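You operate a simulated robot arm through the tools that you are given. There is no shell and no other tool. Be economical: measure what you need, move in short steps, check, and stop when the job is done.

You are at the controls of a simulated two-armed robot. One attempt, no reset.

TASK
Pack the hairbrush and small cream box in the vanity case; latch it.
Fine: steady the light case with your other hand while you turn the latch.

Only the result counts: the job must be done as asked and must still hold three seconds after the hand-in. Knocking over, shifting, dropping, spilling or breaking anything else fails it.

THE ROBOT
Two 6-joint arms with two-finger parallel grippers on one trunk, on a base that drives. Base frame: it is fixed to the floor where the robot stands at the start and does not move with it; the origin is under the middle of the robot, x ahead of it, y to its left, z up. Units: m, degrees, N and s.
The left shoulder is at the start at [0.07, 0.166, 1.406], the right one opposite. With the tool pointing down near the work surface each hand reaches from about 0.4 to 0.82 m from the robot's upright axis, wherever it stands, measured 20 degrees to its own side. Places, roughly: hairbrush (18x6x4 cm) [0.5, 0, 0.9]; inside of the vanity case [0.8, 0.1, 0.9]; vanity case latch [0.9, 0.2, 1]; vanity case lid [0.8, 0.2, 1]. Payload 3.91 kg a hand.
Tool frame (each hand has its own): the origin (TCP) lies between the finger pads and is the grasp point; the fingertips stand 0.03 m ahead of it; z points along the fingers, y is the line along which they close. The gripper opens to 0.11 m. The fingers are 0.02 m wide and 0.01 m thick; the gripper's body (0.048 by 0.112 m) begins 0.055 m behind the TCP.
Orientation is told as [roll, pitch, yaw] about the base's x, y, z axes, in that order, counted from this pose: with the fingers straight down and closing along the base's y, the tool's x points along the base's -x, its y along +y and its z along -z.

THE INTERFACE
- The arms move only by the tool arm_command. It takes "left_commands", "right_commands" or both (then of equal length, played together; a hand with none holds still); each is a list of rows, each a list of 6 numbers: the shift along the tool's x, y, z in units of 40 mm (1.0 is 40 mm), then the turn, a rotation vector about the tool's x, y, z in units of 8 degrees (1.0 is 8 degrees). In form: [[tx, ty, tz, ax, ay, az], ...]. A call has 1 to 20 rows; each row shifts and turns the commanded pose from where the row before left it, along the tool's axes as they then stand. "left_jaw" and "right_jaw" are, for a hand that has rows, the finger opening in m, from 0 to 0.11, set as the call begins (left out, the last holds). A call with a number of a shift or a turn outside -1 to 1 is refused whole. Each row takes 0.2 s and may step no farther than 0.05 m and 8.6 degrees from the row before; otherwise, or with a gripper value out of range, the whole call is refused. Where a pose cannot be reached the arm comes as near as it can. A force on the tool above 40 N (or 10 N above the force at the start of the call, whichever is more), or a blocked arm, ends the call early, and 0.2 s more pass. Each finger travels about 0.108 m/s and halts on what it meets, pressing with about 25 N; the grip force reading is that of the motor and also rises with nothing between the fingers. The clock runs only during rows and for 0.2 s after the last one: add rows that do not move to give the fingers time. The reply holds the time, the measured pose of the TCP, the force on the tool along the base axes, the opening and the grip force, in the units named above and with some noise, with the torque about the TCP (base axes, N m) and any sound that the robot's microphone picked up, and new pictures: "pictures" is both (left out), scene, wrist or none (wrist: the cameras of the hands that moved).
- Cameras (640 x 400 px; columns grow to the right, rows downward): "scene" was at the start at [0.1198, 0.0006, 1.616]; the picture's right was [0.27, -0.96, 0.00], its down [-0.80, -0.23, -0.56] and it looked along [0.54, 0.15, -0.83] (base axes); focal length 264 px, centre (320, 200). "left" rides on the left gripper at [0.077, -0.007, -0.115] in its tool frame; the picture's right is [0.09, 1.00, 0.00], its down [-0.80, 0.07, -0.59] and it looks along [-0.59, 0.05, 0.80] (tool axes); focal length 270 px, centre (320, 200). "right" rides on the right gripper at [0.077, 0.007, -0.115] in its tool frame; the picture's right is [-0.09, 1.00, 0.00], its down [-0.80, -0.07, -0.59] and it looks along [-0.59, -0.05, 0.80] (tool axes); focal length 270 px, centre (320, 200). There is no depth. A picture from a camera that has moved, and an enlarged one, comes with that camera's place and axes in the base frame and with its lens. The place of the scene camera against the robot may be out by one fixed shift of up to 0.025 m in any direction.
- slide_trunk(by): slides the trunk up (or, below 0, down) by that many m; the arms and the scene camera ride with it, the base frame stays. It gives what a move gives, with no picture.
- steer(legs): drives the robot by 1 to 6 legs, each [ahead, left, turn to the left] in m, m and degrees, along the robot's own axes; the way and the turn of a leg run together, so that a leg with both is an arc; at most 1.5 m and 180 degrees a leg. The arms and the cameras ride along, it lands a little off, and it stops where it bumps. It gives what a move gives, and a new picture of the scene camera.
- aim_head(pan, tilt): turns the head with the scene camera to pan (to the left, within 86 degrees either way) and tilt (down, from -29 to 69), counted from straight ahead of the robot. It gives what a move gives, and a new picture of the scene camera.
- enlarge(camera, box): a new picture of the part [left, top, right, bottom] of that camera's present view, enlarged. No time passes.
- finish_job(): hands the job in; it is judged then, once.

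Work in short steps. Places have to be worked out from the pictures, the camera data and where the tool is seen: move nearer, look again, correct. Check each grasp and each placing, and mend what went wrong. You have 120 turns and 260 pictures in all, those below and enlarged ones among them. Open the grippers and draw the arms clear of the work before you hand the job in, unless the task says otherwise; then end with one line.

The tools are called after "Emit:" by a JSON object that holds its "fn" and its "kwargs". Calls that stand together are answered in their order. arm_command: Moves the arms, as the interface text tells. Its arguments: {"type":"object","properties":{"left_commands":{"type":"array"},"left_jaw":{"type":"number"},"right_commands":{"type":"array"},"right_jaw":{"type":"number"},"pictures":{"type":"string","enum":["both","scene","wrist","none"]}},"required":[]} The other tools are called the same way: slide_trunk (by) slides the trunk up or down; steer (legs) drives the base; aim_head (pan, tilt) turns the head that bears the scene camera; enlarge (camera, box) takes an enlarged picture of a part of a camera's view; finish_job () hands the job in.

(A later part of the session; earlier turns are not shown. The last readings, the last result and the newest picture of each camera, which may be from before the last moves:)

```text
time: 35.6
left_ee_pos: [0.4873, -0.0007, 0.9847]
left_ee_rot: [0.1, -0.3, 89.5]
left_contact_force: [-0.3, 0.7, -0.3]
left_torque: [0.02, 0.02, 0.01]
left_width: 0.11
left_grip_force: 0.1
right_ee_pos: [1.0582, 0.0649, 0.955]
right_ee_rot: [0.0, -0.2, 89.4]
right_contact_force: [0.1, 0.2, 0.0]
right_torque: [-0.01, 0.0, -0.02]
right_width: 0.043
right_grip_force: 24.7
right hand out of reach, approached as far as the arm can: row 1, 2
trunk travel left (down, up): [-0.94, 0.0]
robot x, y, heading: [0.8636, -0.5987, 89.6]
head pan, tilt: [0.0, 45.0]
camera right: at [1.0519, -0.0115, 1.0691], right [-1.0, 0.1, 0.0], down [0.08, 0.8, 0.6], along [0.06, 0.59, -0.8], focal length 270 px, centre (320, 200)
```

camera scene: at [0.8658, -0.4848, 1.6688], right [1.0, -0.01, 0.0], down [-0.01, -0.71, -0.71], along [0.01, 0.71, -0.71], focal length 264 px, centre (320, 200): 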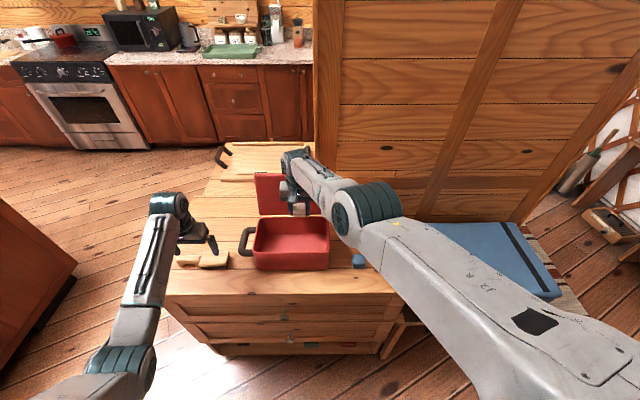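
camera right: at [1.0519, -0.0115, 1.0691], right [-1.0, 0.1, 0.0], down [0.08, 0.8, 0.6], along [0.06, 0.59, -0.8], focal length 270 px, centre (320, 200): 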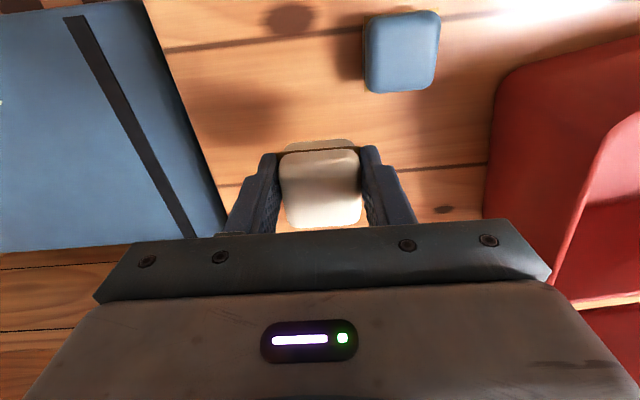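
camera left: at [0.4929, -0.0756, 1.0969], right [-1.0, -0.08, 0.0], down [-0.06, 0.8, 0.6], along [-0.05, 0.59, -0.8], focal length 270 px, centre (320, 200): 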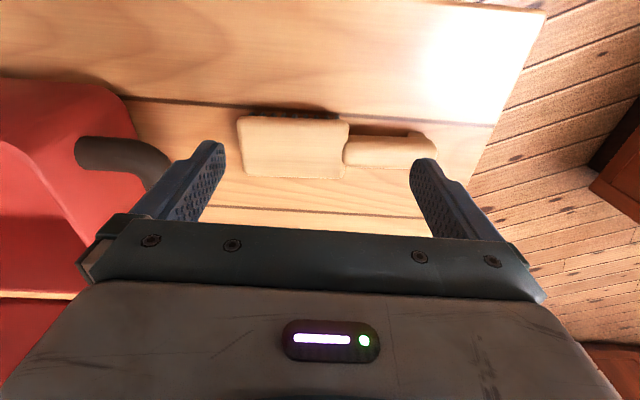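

Case interior is now centred near (0.794, 0.092), rotated ~7°. I raise the hand and strafe the base left 0.19 m, which carries the box over the case.

Emit:
{"fn": "arm_command", "kwargs": {"right_commands": [[0, 0, -0.9, 0, 0, 0], [0, 0, -0.9, 0, 0, 0], [0, 0, -0.4, 0, 0, 0]], "pictures": "none"}}

Emit:
{"fn": "steer", "kwargs": {"legs": [[0, 0.19, 0]]}}

Emit:
{"fn": "enlarge", "kwargs": {"camera": "right", "box": [0, 0, 640, 400]}}

```text
time: 36.5
left_ee_pos: [0.4863, 0.0001, 0.9838]
left_ee_rot: [0.0, -0.3, 89.5]
left_contact_force: [0.8, -0.4, 0.9]
left_torque: [0.03, 0.0, 0.01]
left_width: 0.11
left_grip_force: 0.1
right_ee_pos: [1.0586, 0.0672, 1.0429]
right_ee_rot: [-0.1, -0.2, 89.4]
right_contact_force: [-0.6, -0.3, -0.1]
right_torque: [-0.03, -0.01, 0.01]
right_width: 0.043
right_grip_force: 24.5
trunk travel left (down, up): [-0.94, 0.0]
robot x, y, heading: [0.8661, -0.5994, 89.3]
head pan, tilt: [0.0, 45.0]
```

```text
time: 38.0
left_ee_pos: [0.2992, 0.004, 0.9853]
left_ee_rot: [0.2, -0.1, 89.1]
left_contact_force: [0.5, 1.5, -0.2]
left_torque: [-0.02, 0.02, -0.02]
left_width: 0.11
left_grip_force: 0.1
right_ee_pos: [0.8724, 0.068, 1.0423]
right_ee_rot: [0.0, -0.2, 89.1]
right_contact_force: [0.7, 1.2, 0.0]
right_torque: [0.0, -0.02, 0.0]
right_width: 0.043
right_grip_force: 24.8
trunk travel left (down, up): [-0.94, 0.0]
robot x, y, heading: [0.6707, -0.5982, 89.1]
head pan, tilt: [0.0, 45.0]
camera scene: at [0.6776, -0.4852, 1.6695], right [1.0, -0.02, 0.0], down [-0.01, -0.71, -0.71], along [0.01, 0.71, -0.71], focal length 264 px, centre (320, 200)
```

scene: 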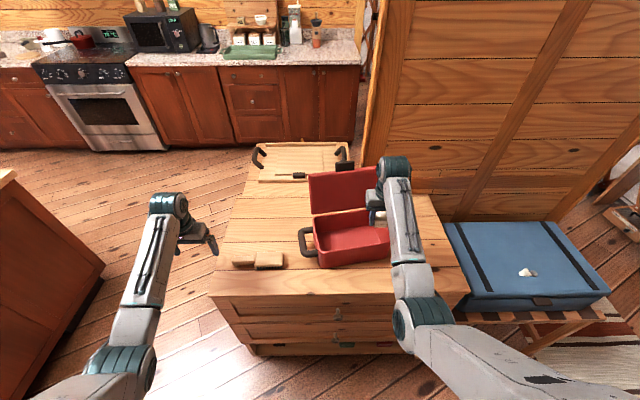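

```text
1.00 times, centred on (320, 200) of right (not enlarged: the box is as wide or as high as the picture)
camera zoom: at [0.8647, -0.0096, 1.1563], right [-0.99, 0.1, 0.0], down [0.09, 0.8, 0.6], along [0.06, 0.59, -0.8], focal length 270 px, centre (320, 200)
```

zoom: 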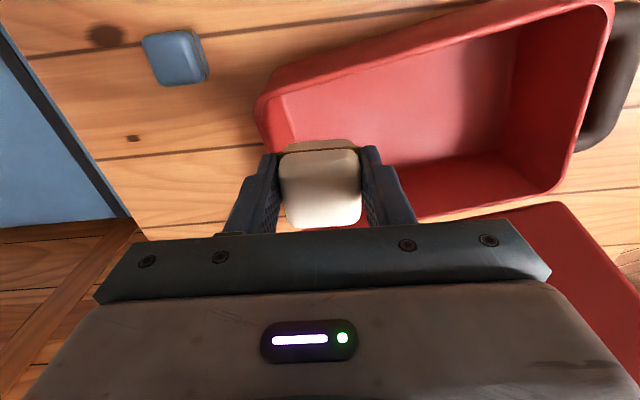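

The box hangs over the right part of the case. I move it to the back-right interior (≈(0.861, 0.150)) with an 8° yaw.

Emit:
{"fn": "arm_command", "kwargs": {"right_commands": [[-0.7, 0.1, 0, 0, 0, -1], [-0.7, 0.2, 0, 0, 0, 0], [-0.7, 0.1, 0, 0, 0, 0]], "pictures": "wrist"}}

Emit:
{"fn": "enlarge", "kwargs": {"camera": "scene", "box": [280, 150, 440, 275]}}

```text
time: 38.8
left_ee_pos: [0.2954, 0.0053, 0.9834]
left_ee_rot: [0.0, -0.1, 89.1]
left_contact_force: [0.1, 0.1, -0.8]
left_torque: [-0.01, -0.02, 0.01]
left_width: 0.1101
left_grip_force: 0.1
right_ee_pos: [0.8465, 0.1502, 1.0419]
right_ee_rot: [-0.1, -0.2, 97.1]
right_contact_force: [-0.3, 0.4, -0.3]
right_torque: [0.02, -0.03, 0.01]
right_width: 0.0431
right_grip_force: 25.2
trunk travel left (down, up): [-0.94, 0.0]
robot x, y, heading: [0.6678, -0.6, 89.1]
head pan, tilt: [0.0, 45.0]
camera right: at [0.8499, 0.0733, 1.1568], right [-1.0, -0.04, 0.0], down [-0.03, 0.8, 0.6], along [-0.02, 0.6, -0.8], focal length 270 px, centre (320, 200)
```

right: 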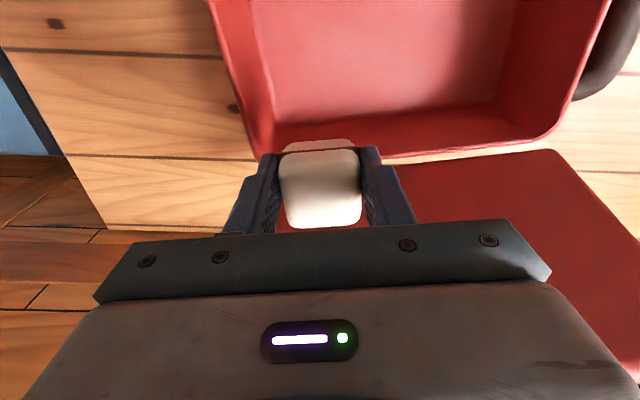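

```text
3.20 times, centred on (360, 212) of scene
camera zoom: at [0.6711, -0.4842, 1.6694], right [1.0, -0.02, 0.0], down [-0.01, -0.71, -0.71], along [0.01, 0.71, -0.71], focal length 845 px, centre (192, 160)
```

zoom: 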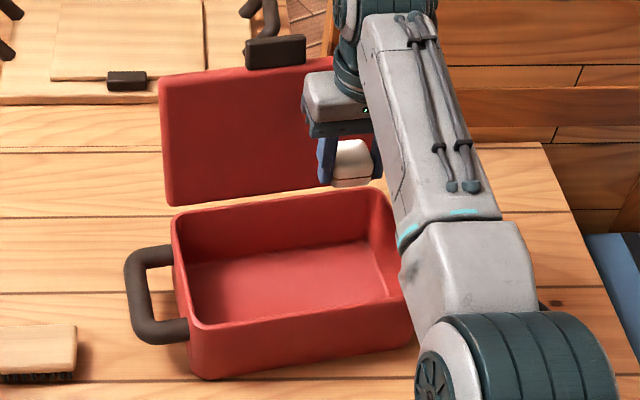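

Back wall limits y; I set the target to (0.84, 0.130) and lower the box to the floor of the case.

Emit:
{"fn": "arm_command", "kwargs": {"right_commands": [[0.5, 0.2, 0, 0, 0, 0], [0, 0, 0.9, 0, 0, 0], [0, 0, 0.9, 0, 0, 0], [0, 0, 0.9, 0, 0, 0], [0, 0, 0.5, 0, 0, 0]], "pictures": "wrist"}}

Emit:
{"fn": "enlarge", "kwargs": {"camera": "scene", "box": [280, 150, 440, 275]}}

```text
time: 40.0
left_ee_pos: [0.297, 0.0032, 0.9839]
left_ee_rot: [-0.1, 0.0, 89.2]
left_contact_force: [-0.1, -0.5, -0.2]
left_torque: [0.01, -0.01, -0.02]
left_width: 0.1099
left_grip_force: 0.0
right_ee_pos: [0.8416, 0.1313, 0.9134]
right_ee_rot: [0.0, -0.1, 97.2]
right_contact_force: [-0.4, 0.5, -1.2]
right_torque: [-0.04, -0.01, -0.01]
right_width: 0.0432
right_grip_force: 25.4
trunk travel left (down, up): [-0.94, 0.0]
robot x, y, heading: [0.6676, -0.5983, 89.2]
head pan, tilt: [0.0, 45.0]
camera right: at [0.8456, 0.0525, 1.0281], right [-1.0, -0.04, 0.0], down [-0.03, 0.8, 0.6], along [-0.02, 0.6, -0.8], focal length 270 px, centre (320, 200)
```

right: 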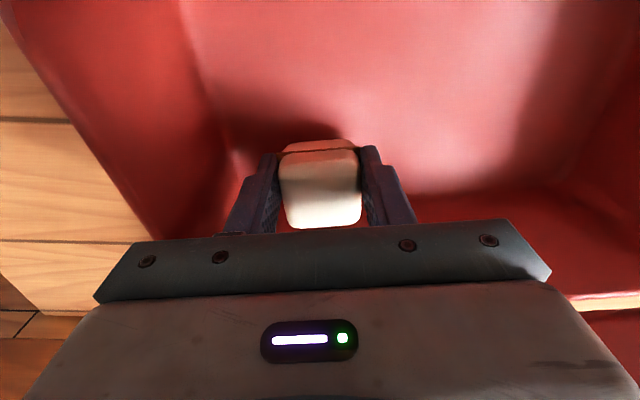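

```text
3.20 times, centred on (360, 212) of scene
camera zoom: at [0.6725, -0.4844, 1.6695], right [1.0, -0.02, 0.0], down [-0.01, -0.71, -0.71], along [0.01, 0.71, -0.71], focal length 845 px, centre (192, 160)
```

zoom: 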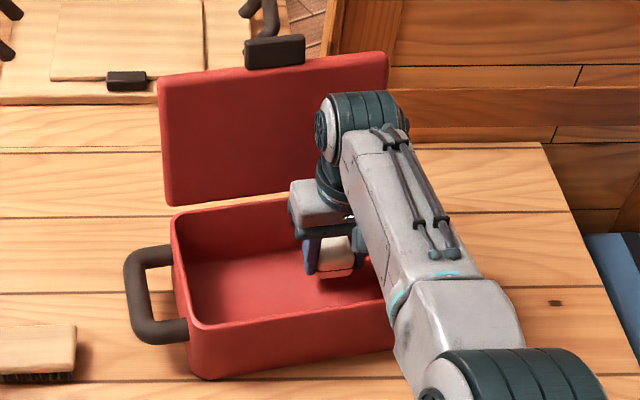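

Nicely inside. I lower in small steps until the floor is felt.

Emit:
{"fn": "arm_command", "kwargs": {"right_commands": [[0, 0, 0.2, 0, 0, 0], [0, 0, 0.15, 0, 0, 0], [0, 0, 0, 0, 0, 0]], "pictures": "none"}}

```text
time: 40.8
left_ee_pos: [0.2972, 0.0048, 0.9845]
left_ee_rot: [0.0, -0.1, 89.0]
left_contact_force: [1.0, 0.0, -0.6]
left_torque: [0.02, 0.02, 0.0]
left_width: 0.1098
left_grip_force: 0.1
right_ee_pos: [0.8405, 0.1291, 0.8996]
right_ee_rot: [-0.2, -0.3, 97.1]
right_contact_force: [-0.2, 0.2, -0.4]
right_torque: [-0.04, -0.02, 0.0]
right_width: 0.043
right_grip_force: 24.5
trunk travel left (down, up): [-0.94, 0.0]
robot x, y, heading: [0.6707, -0.5996, 89.3]
head pan, tilt: [0.0, 45.0]
```

Emit:
{"fn": "arm_command", "kwargs": {"right_commands": [[0, 0, 0.12, 0, 0, 0], [0, 0, 0.1, 0, 0, 0]], "pictures": "none"}}

```text
time: 41.4
left_ee_pos: [0.2956, 0.0027, 0.9853]
left_ee_rot: [0.1, -0.3, 89.1]
left_contact_force: [0.2, -0.3, -0.3]
left_torque: [0.01, 0.0, 0.0]
left_width: 0.1099
left_grip_force: 0.0
right_ee_pos: [0.8411, 0.1282, 0.8932]
right_ee_rot: [-0.1, -0.3, 97.0]
right_contact_force: [0.6, 0.2, 7.1]
right_torque: [0.09, 0.08, -0.01]
right_width: 0.0433
right_grip_force: 24.9
trunk travel left (down, up): [-0.94, 0.0]
robot x, y, heading: [0.6704, -0.5984, 89.1]
head pan, tilt: [0.0, 45.0]
```

Contact with the floor (7 N). Release and rise.

Emit:
{"fn": "arm_command", "kwargs": {"right_commands": [[0, 0, 0, 0, 0, 0], [0, 0, 0, 0, 0, 0]], "right_jaw": 0.06, "pictures": "none"}}

Emit:
{"fn": "arm_command", "kwargs": {"right_commands": [[0, 0, -0.9, 0, 0, 0], [0, 0, -0.9, 0, 0, 0], [0, 0, -0.9, 0, 0, 0], [0, 0, -0.9, 0, 0, 0]], "pictures": "both"}}

```text
time: 42.0
left_ee_pos: [0.2962, 0.0046, 0.9834]
left_ee_rot: [0.0, -0.2, 89.0]
left_contact_force: [-0.4, 0.0, 0.1]
left_torque: [0.02, -0.02, -0.02]
left_width: 0.1101
left_grip_force: 0.0
right_ee_pos: [0.8412, 0.1296, 0.8906]
right_ee_rot: [-0.2, -0.3, 97.2]
right_contact_force: [-0.1, 0.6, -0.4]
right_torque: [-0.02, 0.01, 0.02]
right_width: 0.0599
right_grip_force: 0.1
trunk travel left (down, up): [-0.94, 0.0]
robot x, y, heading: [0.6728, -0.5983, 89.3]
head pan, tilt: [0.0, 45.0]
```

```text
time: 43.0
left_ee_pos: [0.2955, 0.0039, 0.9845]
left_ee_rot: [0.0, -0.3, 89.1]
left_contact_force: [-0.3, -0.3, 0.1]
left_torque: [0.0, -0.02, 0.02]
left_width: 0.1097
left_grip_force: 0.2
right_ee_pos: [0.8416, 0.1303, 1.0362]
right_ee_rot: [-0.1, -0.1, 97.1]
right_contact_force: [-0.5, -0.9, -0.3]
right_torque: [0.01, 0.0, 0.0]
right_width: 0.06
right_grip_force: 0.0
trunk travel left (down, up): [-0.94, 0.0]
robot x, y, heading: [0.6717, -0.5973, 89.1]
head pan, tilt: [0.0, 45.0]
camera scene: at [0.6723, -0.4855, 1.6695], right [1.0, -0.02, 0.0], down [-0.01, -0.71, -0.71], along [0.01, 0.71, -0.71], focal length 264 px, centre (320, 200)
camera right: at [0.8443, 0.052, 1.1506], right [-1.0, -0.04, 0.0], down [-0.03, 0.8, 0.6], along [-0.02, 0.6, -0.8], focal length 270 px, centre (320, 200)
```

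scene: 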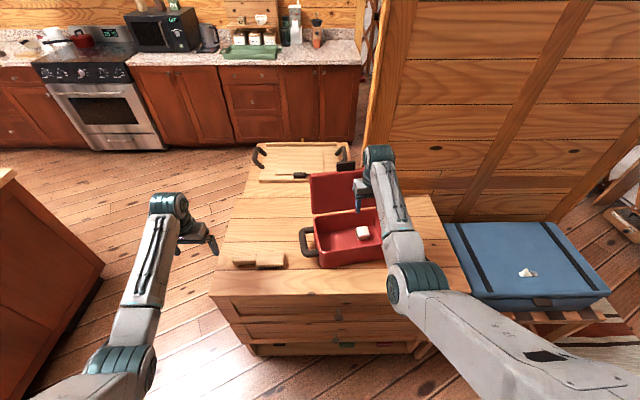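
right: 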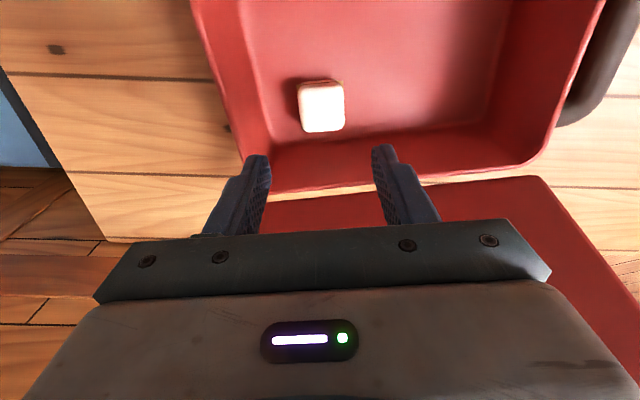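

The cream box is inside, but leaves a somewhat narrow lane for the 6 cm brush head. I'll nudge the box back ~12 mm with closed fingers.

Emit:
{"fn": "arm_command", "kwargs": {"right_commands": [[0.7, 0, 0, 0, 0, 0], [0.7, 0, 0, 0, 0, 0], [0, 0, 0.8, 0, 0, 0], [0, 0, 0.8, 0, 0, 0], [0, 0, 0.9, 0, 0, 0], [0, 0, 0.8, 0, 0, 0]], "right_jaw": 0.0, "pictures": "wrist"}}

Emit:
{"fn": "arm_command", "kwargs": {"right_commands": [[-0.3, 0, 0, 0, 0, 0], [-0.2, 0, 0, 0, 0, 0], [-0.1, 0, 0, 0, 0, 0]], "pictures": "wrist"}}

```text
time: 44.4
left_ee_pos: [0.2962, 0.0053, 0.9842]
left_ee_rot: [0.0, -0.2, 89.1]
left_contact_force: [0.0, 0.3, -1.2]
left_torque: [-0.02, -0.04, 0.03]
left_width: 0.1098
left_grip_force: 0.1
right_ee_pos: [0.8477, 0.0739, 0.904]
right_ee_rot: [0.0, -0.2, 97.2]
right_contact_force: [-0.1, 0.2, -0.4]
right_torque: [0.01, 0.01, -0.02]
right_width: 0.0
right_grip_force: 25.3
trunk travel left (down, up): [-0.94, 0.0]
robot x, y, heading: [0.6677, -0.5988, 89.0]
head pan, tilt: [0.0, 45.0]
camera right: at [0.8518, -0.0034, 1.0167], right [-1.0, -0.04, 0.0], down [-0.03, 0.8, 0.6], along [-0.02, 0.6, -0.8], focal length 270 px, centre (320, 200)
```

right: 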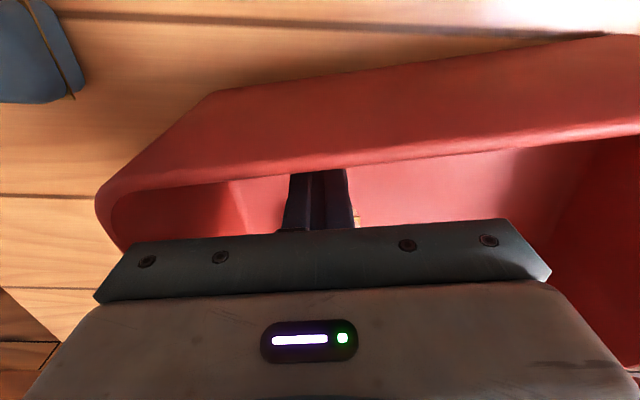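

```text
time: 45.2
left_ee_pos: [0.2967, 0.0049, 0.9833]
left_ee_rot: [0.0, -0.2, 89.0]
left_contact_force: [0.1, -0.8, -0.7]
left_torque: [0.03, 0.03, 0.02]
left_width: 0.1096
left_grip_force: 0.0
right_ee_pos: [0.8466, 0.097, 0.9018]
right_ee_rot: [-0.1, -0.2, 97.0]
right_contact_force: [-0.2, -0.8, 0.3]
right_torque: [0.03, 0.01, 0.0]
right_width: 0.0
right_grip_force: 25.6
trunk travel left (down, up): [-0.94, 0.0]
robot x, y, heading: [0.6707, -0.5946, 89.0]
head pan, tilt: [0.0, 45.0]
camera right: at [0.8494, 0.0196, 1.0173], right [-1.0, -0.03, 0.0], down [-0.03, 0.8, 0.6], along [-0.02, 0.6, -0.8], focal length 270 px, centre (320, 200)
```

right: 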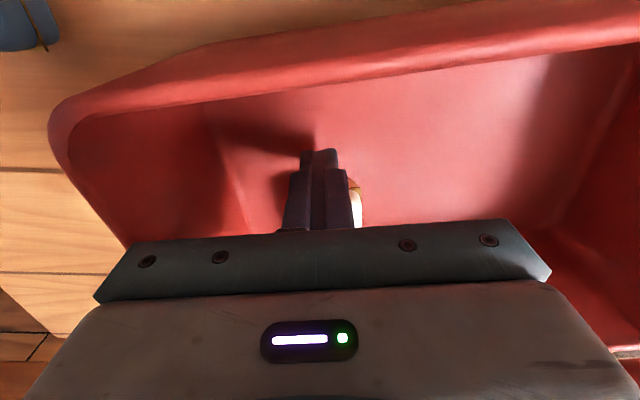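

Fingers are just behind the box's front face. Push ~13 mm more.

Emit:
{"fn": "arm_command", "kwargs": {"right_commands": [[-0.12, 0.05, 0, 0, 0, 0], [-0.12, 0, 0, 0, 0, 0], [-0.1, 0, 0, 0, 0, 0]], "pictures": "none"}}

Emit:
{"fn": "arm_command", "kwargs": {"right_commands": [[0.4, 0, 0, 0, 0, 0], [0, 0, -0.9, 0, 0, 0], [0, 0, -0.9, 0, 0, 0], [0, 0, -0.9, 0, 0, 0], [0, 0, -0.6, 0, 0, 0]], "pictures": "wrist"}}

```text
time: 46.0
left_ee_pos: [0.2956, 0.0039, 0.9846]
left_ee_rot: [0.0, -0.2, 89.1]
left_contact_force: [0.6, 0.4, 0.6]
left_torque: [-0.02, -0.03, 0.0]
left_width: 0.11
left_grip_force: 0.1
right_ee_pos: [0.8421, 0.1117, 0.9037]
right_ee_rot: [0.1, -0.1, 97.1]
right_contact_force: [-0.3, 0.1, -0.1]
right_torque: [0.01, -0.01, -0.01]
right_width: 0.0001
right_grip_force: 24.9
trunk travel left (down, up): [-0.94, 0.0]
robot x, y, heading: [0.6672, -0.5973, 89.2]
head pan, tilt: [0.0, 45.0]
```

```text
time: 47.2
left_ee_pos: [0.2961, 0.0038, 0.9839]
left_ee_rot: [0.0, -0.2, 89.1]
left_contact_force: [-0.1, 0.8, -0.4]
left_torque: [-0.03, -0.01, 0.0]
left_width: 0.1101
left_grip_force: 0.0
right_ee_pos: [0.844, 0.093, 1.0362]
right_ee_rot: [0.0, -0.1, 97.1]
right_contact_force: [0.2, 0.2, -0.4]
right_torque: [-0.01, -0.02, 0.02]
right_width: 0.0
right_grip_force: 25.3
trunk travel left (down, up): [-0.94, 0.0]
robot x, y, heading: [0.6706, -0.5964, 89.1]
head pan, tilt: [0.0, 45.0]
camera right: at [0.8469, 0.0157, 1.1515], right [-1.0, -0.04, 0.0], down [-0.03, 0.8, 0.6], along [-0.02, 0.6, -0.8], focal length 270 px, centre (320, 200)
```

right: 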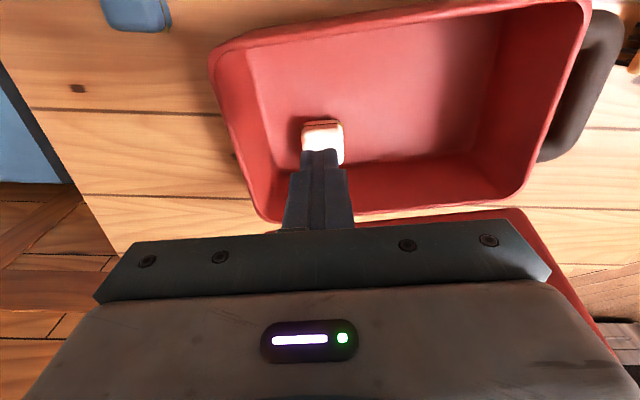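

Lane for the brush is now ~8 cm. I move the right hand clear to the right; the left goes over the brush neck (≈(0.448, 0.025)) and then turns to close across the brush.

Emit:
{"fn": "arm_command", "kwargs": {"right_commands": [[0, -1, 0, 0, 0, 0], [0, -1, 0, 0, 0, 0], [0, -1, 0, 0, 0, 0], [0, -1, 0, 0, 0, 0], [0, -1, 0, 0, 0, 0], [0, 0, 0, 0, 0, 0], [0, 0, 0, 0, 0, 0], [0, 0, 0, 0, 0, 0], [0, 0, 0, 0, 0, 0], [0, 0, 0, 0, 0, 0], [0, 0, 0, 0, 0, 0], [0, 0, 0, 0, 0, 0], [0, 0, 0, 0, 0, 0], [0, 0, 0, 0, 0, 0], [0, 0, 0, 0, 0, 0], [0, 0, 0, 0, 0, 0]], "left_commands": [[-0.1, -0.8, 0, 0, 0, 0], [-0.1, -0.8, 0, 0, 0, 0], [-0.1, -0.8, 0, 0, 0, 0], [-0.1, -0.8, 0, 0, 0, 0], [-0.1, -0.6, 0, 0, 0, 0], [0, 0, 0, 0, 0, 1], [0, 0, 0, 0, 0, 1], [0, 0, 0, 0, 0, 1], [0, 0, 0, 0, 0, 1], [0, 0, 0, 0, 0, 1], [0, 0, 0, 0, 0, 1], [0, 0, 0, 0, 0, 1], [0, 0, 0, 0, 0, 1], [0, 0, 0, 0, 0, 1], [0, 0, 0, 0, 0, 1], [0, 0, 0, 0, 0, 0.9]], "left_jaw": 0.07}}

```text
time: 50.6
left_ee_pos: [0.4491, 0.0222, 0.9841]
left_ee_rot: [0.2, 0.0, 1.8]
left_contact_force: [-0.4, 0.8, -0.5]
left_torque: [0.02, 0.0, -0.02]
left_width: 0.0702
left_grip_force: 0.1
right_ee_pos: [1.0404, 0.1208, 1.0344]
right_ee_rot: [0.0, -0.2, 97.1]
right_contact_force: [0.0, -0.2, 0.2]
right_torque: [-0.01, 0.01, 0.01]
right_width: 0.0
right_grip_force: 24.5
trunk travel left (down, up): [-0.94, 0.0]
robot x, y, heading: [0.667, -0.5984, 88.9]
head pan, tilt: [0.0, 45.0]
camera scene: at [0.6726, -0.4851, 1.6695], right [1.0, -0.02, 0.0], down [-0.01, -0.71, -0.71], along [0.01, 0.71, -0.71], focal length 264 px, centre (320, 200)
camera right: at [1.0451, 0.0419, 1.1487], right [-1.0, -0.04, 0.0], down [-0.03, 0.8, 0.6], along [-0.02, 0.6, -0.8], focal length 270 px, centre (320, 200)
camera left: at [0.3717, 0.0124, 1.0981], right [-0.12, 0.99, 0.0], down [0.8, 0.09, 0.6], along [0.59, 0.07, -0.8], focal length 270 px, centre (320, 200)
```

scene: 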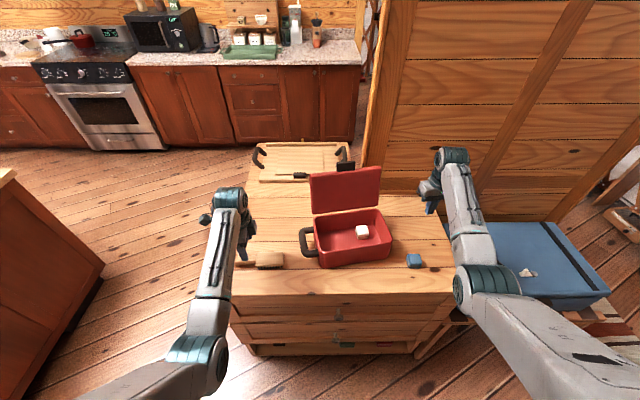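
right: 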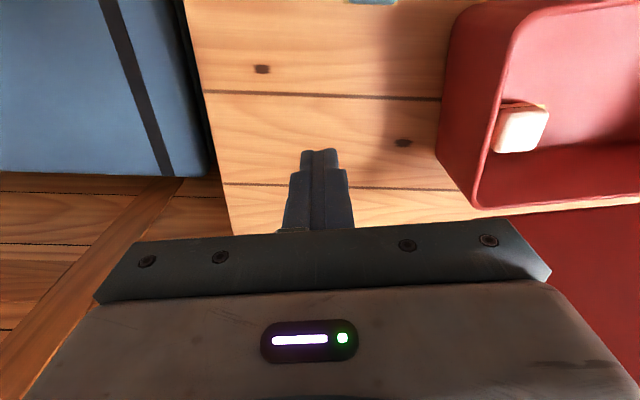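
left: 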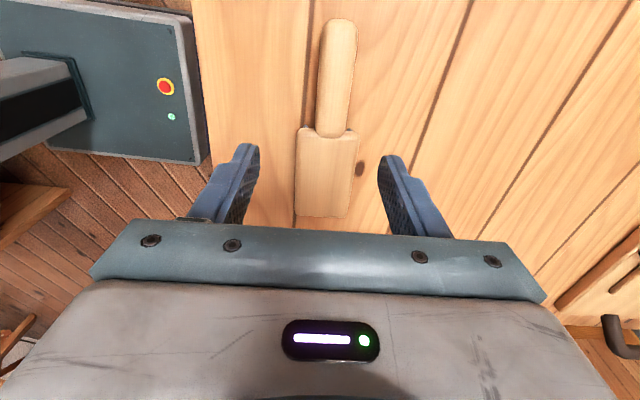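

Brush neck seen near (0.457, 0.034), handle going to x=0.38. I align with the handle just behind the neck and descend.

Emit:
{"fn": "arm_command", "kwargs": {"left_commands": [[0.15, 0.28, 0.5, 0, 0, -0.2], [0, 0, 0.6, 0, 0, 0], [0, 0, 0.5, 0, 0, 0]], "pictures": "wrist"}}

Emit:
{"fn": "enlarge", "kwargs": {"camera": "scene", "box": [190, 200, 310, 285]}}

```text
time: 51.4
left_ee_pos: [0.4429, 0.0342, 0.92]
left_ee_rot: [0.2, 0.1, 3.5]
left_contact_force: [0.8, 0.0, -0.5]
left_torque: [0.0, 0.03, 0.0]
left_width: 0.0702
left_grip_force: 0.1
right_ee_pos: [1.0425, 0.1197, 1.0348]
right_ee_rot: [0.0, -0.2, 97.1]
right_contact_force: [0.4, 0.1, -0.6]
right_torque: [-0.02, -0.04, 0.02]
right_width: 0.0
right_grip_force: 25.2
trunk travel left (down, up): [-0.94, 0.0]
robot x, y, heading: [0.6717, -0.5976, 89.1]
head pan, tilt: [0.0, 45.0]
camera left: at [0.3669, 0.0219, 1.0339], right [-0.15, 0.99, 0.0], down [0.8, 0.12, 0.59], along [0.59, 0.09, -0.8], focal length 270 px, centre (320, 200)
```

left: 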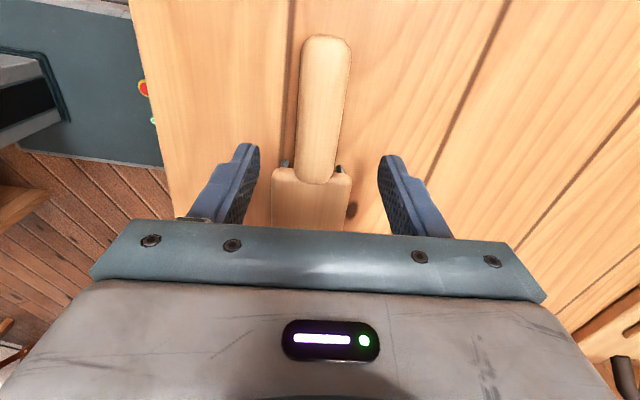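

```text
4.71 times, centred on (250, 242) of scene
camera zoom: at [0.6731, -0.4853, 1.6696], right [1.0, -0.02, 0.0], down [-0.01, -0.71, -0.71], along [0.01, 0.71, -0.71], focal length 1242 px, centre (649, 0)
```

zoom: 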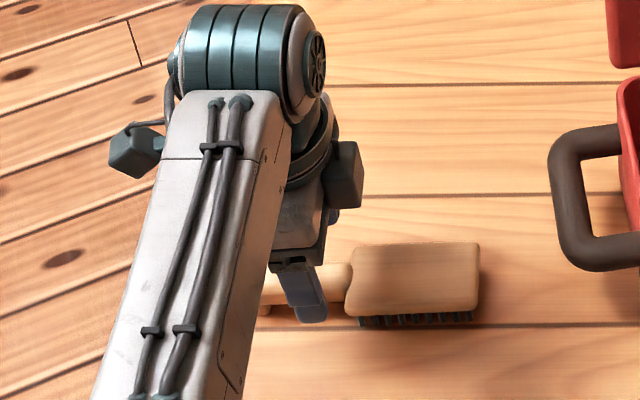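

Aligned. Descend to z≈0.887 and close on the handle.

Emit:
{"fn": "arm_command", "kwargs": {"left_commands": [[0, 0, 0.4, 0, 0, 0], [0, 0, 0.45, 0, 0, 0]], "pictures": "none"}}

Emit:
{"fn": "arm_command", "kwargs": {"left_commands": [[0, 0, 0, 0, 0, 0], [0, 0, 0, 0, 0, 0], [0, 0, 0, 0, 0, 0]], "left_jaw": 0.01, "pictures": "wrist"}}

Emit:
{"fn": "enlarge", "kwargs": {"camera": "scene", "box": [190, 200, 310, 285]}}

```text
time: 52.0
left_ee_pos: [0.4444, 0.0331, 0.8853]
left_ee_rot: [0.1, 0.1, 3.5]
left_contact_force: [0.0, 0.3, -0.5]
left_torque: [-0.01, 0.01, 0.0]
left_width: 0.07
left_grip_force: 0.0
right_ee_pos: [1.0422, 0.1192, 1.0343]
right_ee_rot: [-0.1, -0.2, 97.1]
right_contact_force: [0.3, -0.8, -0.7]
right_torque: [0.01, 0.01, -0.01]
right_width: 0.0
right_grip_force: 24.8
trunk travel left (down, up): [-0.94, 0.0]
robot x, y, heading: [0.6686, -0.5953, 89.1]
head pan, tilt: [0.0, 45.0]
```

```text
time: 52.8
left_ee_pos: [0.4445, 0.0329, 0.884]
left_ee_rot: [0.2, 0.0, 3.5]
left_contact_force: [-0.4, -0.2, -1.3]
left_torque: [-0.04, -0.09, -0.02]
left_width: 0.0254
left_grip_force: 25.1
right_ee_pos: [1.0419, 0.1198, 1.0332]
right_ee_rot: [-0.1, -0.2, 97.1]
right_contact_force: [0.3, 0.3, 0.2]
right_torque: [-0.02, 0.03, 0.0]
right_width: 0.0003
right_grip_force: 24.6
trunk travel left (down, up): [-0.94, 0.0]
robot x, y, heading: [0.6679, -0.5967, 89.0]
head pan, tilt: [0.0, 45.0]
camera left: at [0.3681, 0.0216, 0.9996], right [-0.15, 0.99, 0.0], down [0.8, 0.12, 0.6], along [0.59, 0.09, -0.8], focal length 270 px, centre (320, 200)
```

left: 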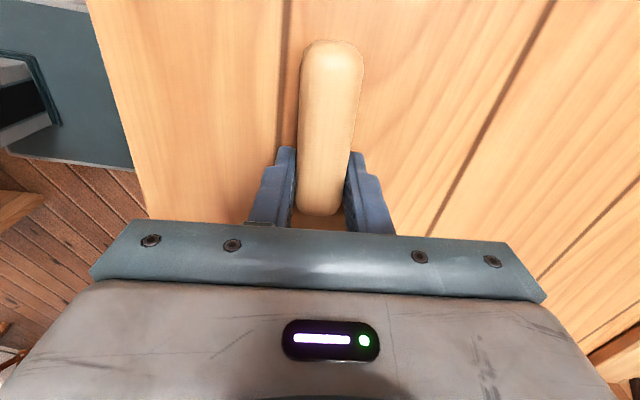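

```text
4.71 times, centred on (250, 242) of scene
camera zoom: at [0.6728, -0.4851, 1.6695], right [1.0, -0.02, 0.0], down [-0.01, -0.71, -0.71], along [0.01, 0.71, -0.71], focal length 1242 px, centre (649, 0)
```

zoom: 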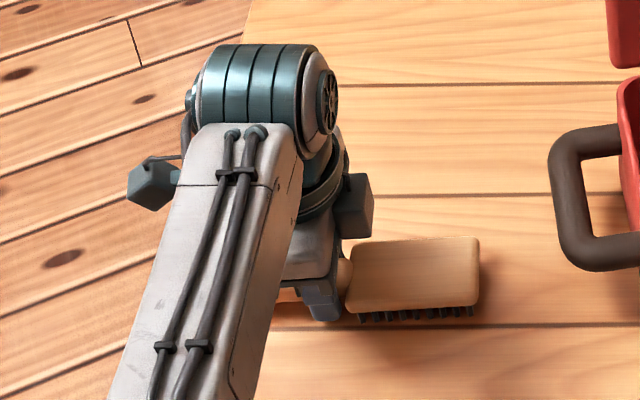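

Gripped at 25 mm. Lift up.

Emit:
{"fn": "arm_command", "kwargs": {"left_commands": [[0, 0, -0.6, 0, 0, 0], [0, 0, -0.9, 0, 0, 0], [0, 0, -0.9, 0, 0, 0], [0, 0, -0.9, 0, 0, 0], [0, 0, -0.5, 0, 0, 0]], "pictures": "both"}}

Emit:
{"fn": "enlarge", "kwargs": {"camera": "scene", "box": [190, 160, 310, 275]}}

```text
time: 54.0
left_ee_pos: [0.4413, 0.033, 1.0367]
left_ee_rot: [0.1, 0.0, 3.5]
left_contact_force: [-0.5, 0.5, -0.7]
left_torque: [-0.01, 0.01, 0.01]
left_width: 0.0257
left_grip_force: 25.0
right_ee_pos: [1.0426, 0.1194, 1.0347]
right_ee_rot: [0.0, -0.2, 97.2]
right_contact_force: [0.3, 0.1, 0.5]
right_torque: [-0.02, -0.01, -0.02]
right_width: 0.0
right_grip_force: 25.2
trunk travel left (down, up): [-0.94, 0.0]
robot x, y, heading: [0.6685, -0.5932, 89.1]
head pan, tilt: [0.0, 45.0]
camera scene: at [0.6729, -0.4853, 1.6695], right [1.0, -0.02, 0.0], down [-0.01, -0.71, -0.71], along [0.01, 0.71, -0.71], focal length 264 px, centre (320, 200)
camera left: at [0.3657, 0.0211, 1.1517], right [-0.15, 0.99, 0.0], down [0.8, 0.12, 0.59], along [0.59, 0.09, -0.8], focal length 270 px, centre (320, 200)
```

scene: 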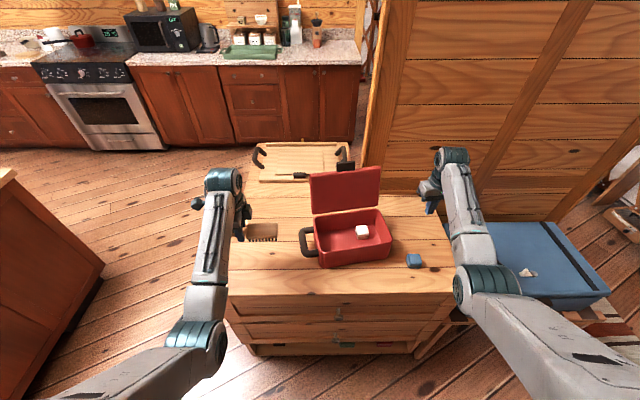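
left: 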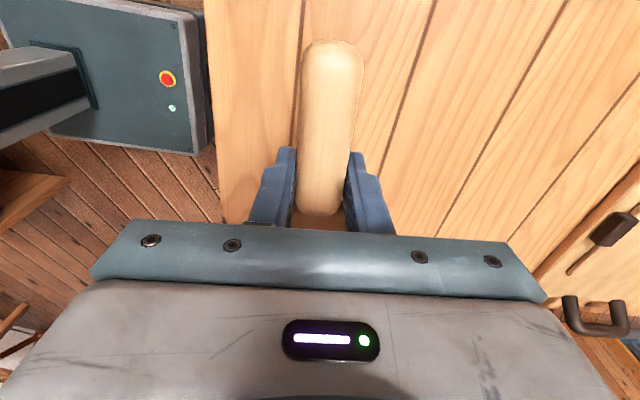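

```text
3.48 times, centred on (250, 218) of scene
camera zoom: at [0.6729, -0.4853, 1.6695], right [1.0, -0.02, 0.0], down [-0.01, -0.71, -0.71], along [0.01, 0.71, -0.71], focal length 918 px, centre (564, 139)
```

zoom: 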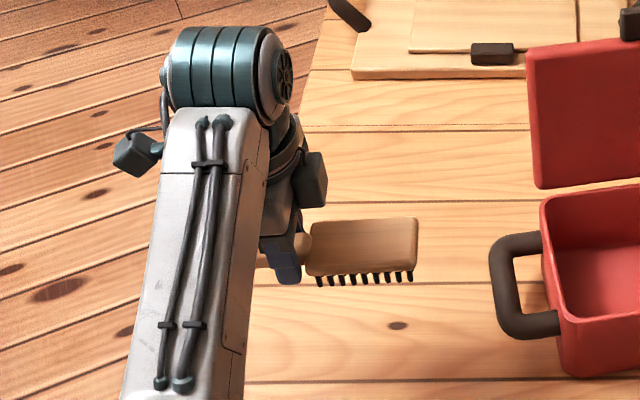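

The brush is held level. I strafe the base 0.29 m right, carrying the brush above the case (bristles ~5 cm above the rim).

Emit:
{"fn": "steer", "kwargs": {"legs": [[0, -0.29, 0]]}}

Emit:
{"fn": "enlarge", "kwargs": {"camera": "scene", "box": [180, 150, 340, 275]}}

Emit:
{"fn": "enlarge", "kwargs": {"camera": "left", "box": [0, 0, 640, 400]}}

```text
time: 56.0
left_ee_pos: [0.738, 0.0297, 1.0352]
left_ee_rot: [0.2, -0.1, 2.9]
left_contact_force: [0.5, 1.1, -1.0]
left_torque: [0.04, -0.02, 0.03]
left_width: 0.0254
left_grip_force: 25.4
right_ee_pos: [1.3383, 0.111, 1.0347]
right_ee_rot: [-0.1, -0.2, 96.6]
right_contact_force: [-0.4, 0.8, -1.6]
right_torque: [0.0, 0.0, 0.01]
right_width: 0.0002
right_grip_force: 24.6
trunk travel left (down, up): [-0.94, 0.0]
robot x, y, heading: [0.9629, -0.6013, 88.7]
head pan, tilt: [0.0, 45.0]
camera scene: at [0.9635, -0.4904, 1.6695], right [1.0, -0.02, 0.0], down [-0.02, -0.71, -0.71], along [0.02, 0.71, -0.71], focal length 264 px, centre (320, 200)
```

scene: 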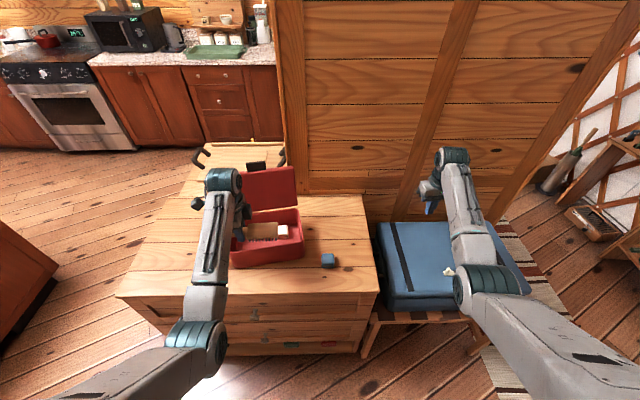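

```text
3.20 times, centred on (260, 212) of scene
camera zoom: at [0.9635, -0.4904, 1.6695], right [1.0, -0.02, 0.0], down [-0.02, -0.71, -0.71], along [0.02, 0.71, -0.71], focal length 845 px, centre (512, 160)
```

zoom: 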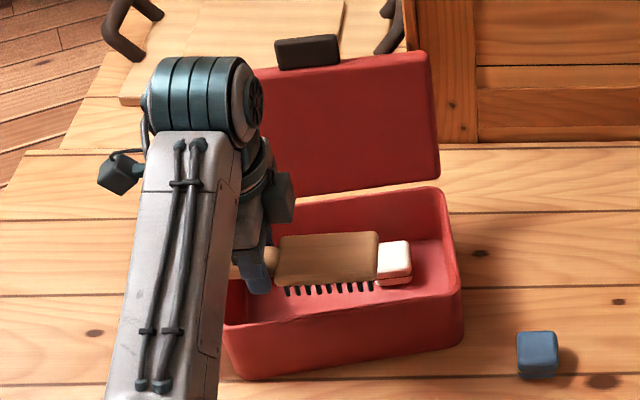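

```text
1.00 times, centred on (320, 200) of left (not enlarged: the box is as wide or as high as the picture)
camera zoom: at [0.661, 0.0182, 1.1506], right [-0.14, 0.99, 0.0], down [0.8, 0.11, 0.6], along [0.59, 0.09, -0.8], focal length 270 px, centre (320, 200)
```

zoom: 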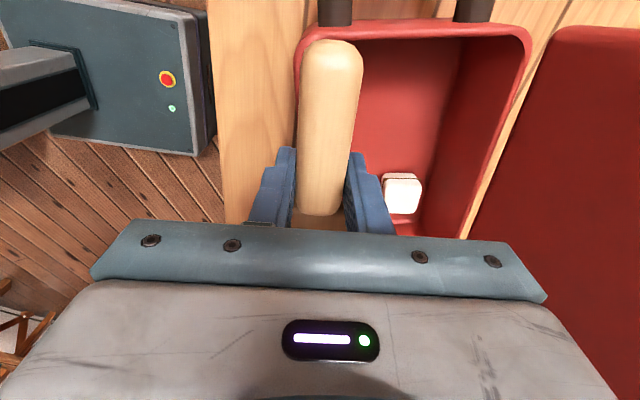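

Now I shift to (0.771, 0.075), yaw 8°, and lower partway.

Emit:
{"fn": "arm_command", "kwargs": {"left_commands": [[-0.4, 0.6, 0, 0, 0, -0.35], [-0.45, 0.57, 0, 0, 0, -0.35], [0, 0, 0.6, 0, 0, 0], [0, 0, 0.6, 0, 0, 0]], "pictures": "wrist"}}

Emit:
{"fn": "enlarge", "kwargs": {"camera": "scene", "box": [180, 150, 340, 275]}}

```text
time: 57.0
left_ee_pos: [0.7703, 0.0797, 0.9885]
left_ee_rot: [0.2, 0.0, 8.7]
left_contact_force: [-0.1, -0.2, -1.0]
left_torque: [-0.02, -0.02, -0.03]
left_width: 0.0255
left_grip_force: 25.3
right_ee_pos: [1.3409, 0.111, 1.0344]
right_ee_rot: [-0.1, -0.2, 96.6]
right_contact_force: [-0.3, -0.4, -0.7]
right_torque: [0.02, 0.0, 0.03]
right_width: 0.0
right_grip_force: 25.0
trunk travel left (down, up): [-0.94, 0.0]
robot x, y, heading: [0.9628, -0.6041, 88.6]
head pan, tilt: [0.0, 45.0]
camera left: at [0.6948, 0.0609, 1.1029], right [-0.24, 0.97, 0.0], down [0.78, 0.19, 0.6], along [0.58, 0.14, -0.8], focal length 270 px, centre (320, 200)
```

left: 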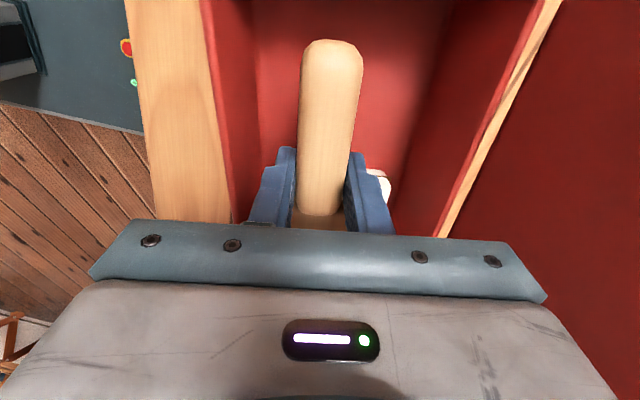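

```text
3.20 times, centred on (260, 212) of scene
camera zoom: at [0.9661, -0.4906, 1.6696], right [1.0, -0.02, 0.0], down [-0.02, -0.71, -0.71], along [0.02, 0.71, -0.71], focal length 845 px, centre (512, 160)
```

zoom: 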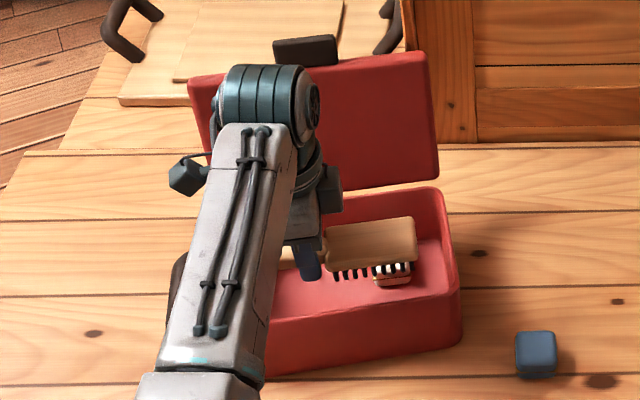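

Shift 6 mm toward the front wall and lower to z≈0.905.

Emit:
{"fn": "arm_command", "kwargs": {"left_commands": [[0, -0.15, 0.4, 0, 0, 0], [0, 0, 0.6, 0, 0, 0], [0, 0, 0.6, 0, 0, 0], [0, 0, 0.45, 0, 0, 0]], "pictures": "wrist"}}

Emit:
{"fn": "enlarge", "kwargs": {"camera": "scene", "box": [180, 150, 340, 275]}}

```text
time: 58.0
left_ee_pos: [0.7699, 0.0731, 0.9073]
left_ee_rot: [0.2, 0.0, 8.6]
left_contact_force: [-0.5, -0.4, -0.7]
left_torque: [-0.01, 0.0, 0.0]
left_width: 0.0256
left_grip_force: 24.7
right_ee_pos: [1.3401, 0.1117, 1.0348]
right_ee_rot: [0.0, -0.2, 96.6]
right_contact_force: [0.4, -0.3, 0.0]
right_torque: [-0.02, 0.01, -0.03]
right_width: 0.0001
right_grip_force: 24.5
trunk travel left (down, up): [-0.94, 0.0]
robot x, y, heading: [0.9599, -0.6037, 88.9]
head pan, tilt: [0.0, 45.0]
camera left: at [0.6954, 0.0535, 1.0211], right [-0.24, 0.97, 0.0], down [0.78, 0.19, 0.6], along [0.58, 0.14, -0.8], focal length 270 px, centre (320, 200)
```

left: 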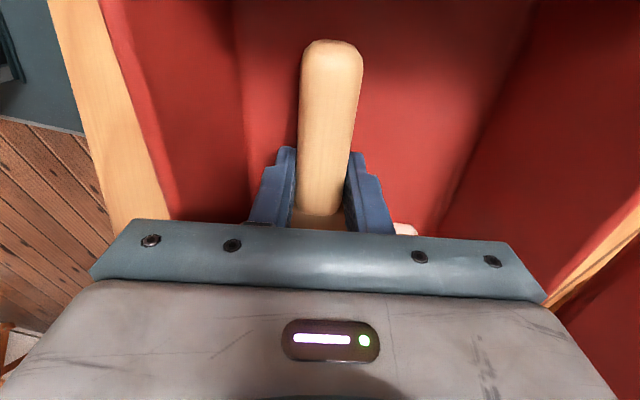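

```text
3.20 times, centred on (260, 212) of scene
camera zoom: at [0.9665, -0.4904, 1.6695], right [1.0, -0.02, 0.0], down [-0.02, -0.71, -0.71], along [0.02, 0.71, -0.71], focal length 845 px, centre (512, 160)
```

zoom: 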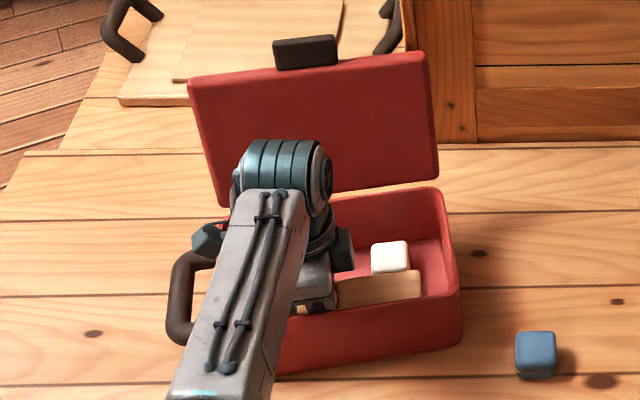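

The brush lies in its lane. I lower gently until contact.

Emit:
{"fn": "arm_command", "kwargs": {"left_commands": [[0, 0, 0.12, 0, 0, 0], [0, 0, 0.1, 0, 0, 0]], "pictures": "none"}}

```text
time: 58.6
left_ee_pos: [0.7693, 0.0724, 0.8986]
left_ee_rot: [0.2, 0.0, 8.5]
left_contact_force: [0.3, -0.1, -0.8]
left_torque: [-0.01, 0.03, -0.01]
left_width: 0.0256
left_grip_force: 24.9
right_ee_pos: [1.3396, 0.1119, 1.0348]
right_ee_rot: [0.0, -0.2, 96.6]
right_contact_force: [0.9, 0.7, 0.3]
right_torque: [-0.02, 0.0, -0.04]
right_width: 0.0001
right_grip_force: 25.4
trunk travel left (down, up): [-0.94, 0.0]
robot x, y, heading: [0.961, -0.6026, 88.5]
head pan, tilt: [0.0, 45.0]
```

Emit:
{"fn": "arm_command", "kwargs": {"left_commands": [[0, 0, 0.1, 0, 0, 0], [0, 0, 0.08, 0, 0, 0]], "pictures": "none"}}

```text
time: 59.2
left_ee_pos: [0.7703, 0.0739, 0.8955]
left_ee_rot: [0.7, -0.1, 8.7]
left_contact_force: [-3.1, 1.1, 20.0]
left_torque: [-1.22, -0.27, -0.19]
left_width: 0.0259
left_grip_force: 24.7
right_ee_pos: [1.339, 0.1085, 1.036]
right_ee_rot: [0.0, -0.3, 96.5]
right_contact_force: [-0.7, 1.0, 0.3]
right_torque: [0.0, 0.01, 0.0]
right_width: 0.0
right_grip_force: 25.4
trunk travel left (down, up): [-0.94, 0.0]
robot x, y, heading: [0.9656, -0.6035, 88.5]
head pan, tilt: [0.0, 45.0]
```

Gripper body met the front rim (z≈0.95). Raise 3 mm, then release (a drop of a few mm) and withdraw.

Emit:
{"fn": "arm_command", "kwargs": {"left_commands": [[0, 0, -0.12, 0, 0, 0], [0, 0, 0, 0, 0, 0]], "pictures": "none"}}

Emit:
{"fn": "arm_command", "kwargs": {"left_commands": [[0, 0, 0, 0, 0, 0], [0, 0, 0, 0, 0, 0]], "left_jaw": 0.045, "pictures": "none"}}

Emit:
{"fn": "arm_command", "kwargs": {"left_commands": [[0, 0, -0.6, 0, 0, 0], [0, 0, -0.9, 0, 0, 0], [0, 0, -0.9, 0, 0, 0], [0, 0, -0.6, 0, 0, 0]], "pictures": "wrist"}}

Emit:
{"fn": "enlarge", "kwargs": {"camera": "scene", "box": [180, 150, 340, 275]}}

```text
time: 59.8
left_ee_pos: [0.771, 0.0724, 0.8952]
left_ee_rot: [0.2, 0.0, 8.5]
left_contact_force: [-0.8, 0.5, 2.0]
left_torque: [-0.2, -0.03, -0.02]
left_width: 0.0255
left_grip_force: 24.9
right_ee_pos: [1.3403, 0.1101, 1.0334]
right_ee_rot: [0.0, -0.2, 96.5]
right_contact_force: [-0.6, 0.4, -0.3]
right_torque: [0.01, 0.0, 0.0]
right_width: 0.0001
right_grip_force: 25.2
trunk travel left (down, up): [-0.94, 0.0]
robot x, y, heading: [0.9611, -0.6031, 88.7]
head pan, tilt: [0.0, 45.0]
```

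```text
time: 60.4
left_ee_pos: [0.7722, 0.0726, 0.8959]
left_ee_rot: [0.1, 0.0, 8.6]
left_contact_force: [-0.8, -0.4, -0.2]
left_torque: [0.0, 0.03, -0.01]
left_width: 0.0446
left_grip_force: 0.0
right_ee_pos: [1.3397, 0.1111, 1.0336]
right_ee_rot: [-0.1, -0.2, 96.6]
right_contact_force: [0.0, 0.3, 0.1]
right_torque: [0.0, 0.0, -0.02]
right_width: 0.0
right_grip_force: 25.5
trunk travel left (down, up): [-0.94, 0.0]
robot x, y, heading: [0.9585, -0.6038, 88.4]
head pan, tilt: [0.0, 45.0]
```

```text
time: 61.4
left_ee_pos: [0.7722, 0.0718, 1.0128]
left_ee_rot: [0.1, 0.0, 8.5]
left_contact_force: [0.4, -0.7, -0.1]
left_torque: [0.01, 0.01, -0.01]
left_width: 0.0449
left_grip_force: 0.0
right_ee_pos: [1.3407, 0.111, 1.0338]
right_ee_rot: [0.0, -0.2, 96.6]
right_contact_force: [0.4, -1.2, 0.2]
right_torque: [-0.02, -0.01, 0.03]
right_width: 0.0
right_grip_force: 24.5
trunk travel left (down, up): [-0.94, 0.0]
robot x, y, heading: [0.963, -0.6039, 88.7]
head pan, tilt: [0.0, 45.0]
camera left: at [0.697, 0.0537, 1.1276], right [-0.24, 0.97, 0.0], down [0.78, 0.19, 0.59], along [0.58, 0.14, -0.8], focal length 270 px, centre (320, 200)
```

left: 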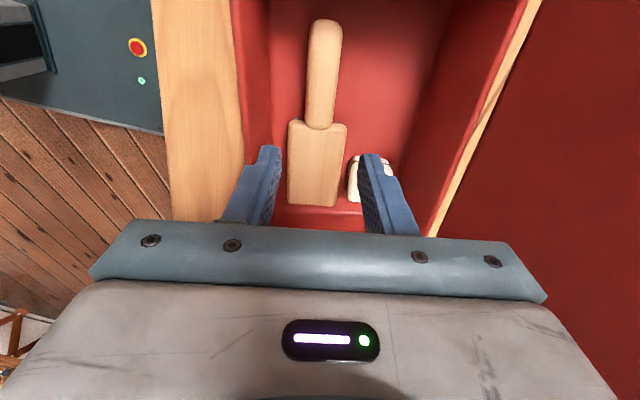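

```text
3.20 times, centred on (260, 212) of scene
camera zoom: at [0.9666, -0.4909, 1.6695], right [1.0, -0.02, 0.0], down [-0.02, -0.71, -0.71], along [0.02, 0.71, -0.71], focal length 845 px, centre (512, 160)
```

zoom: 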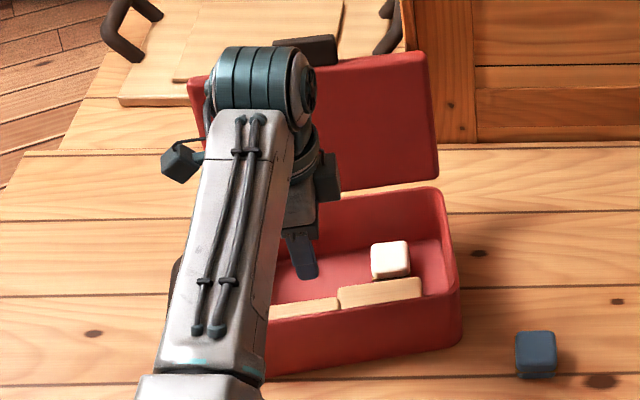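

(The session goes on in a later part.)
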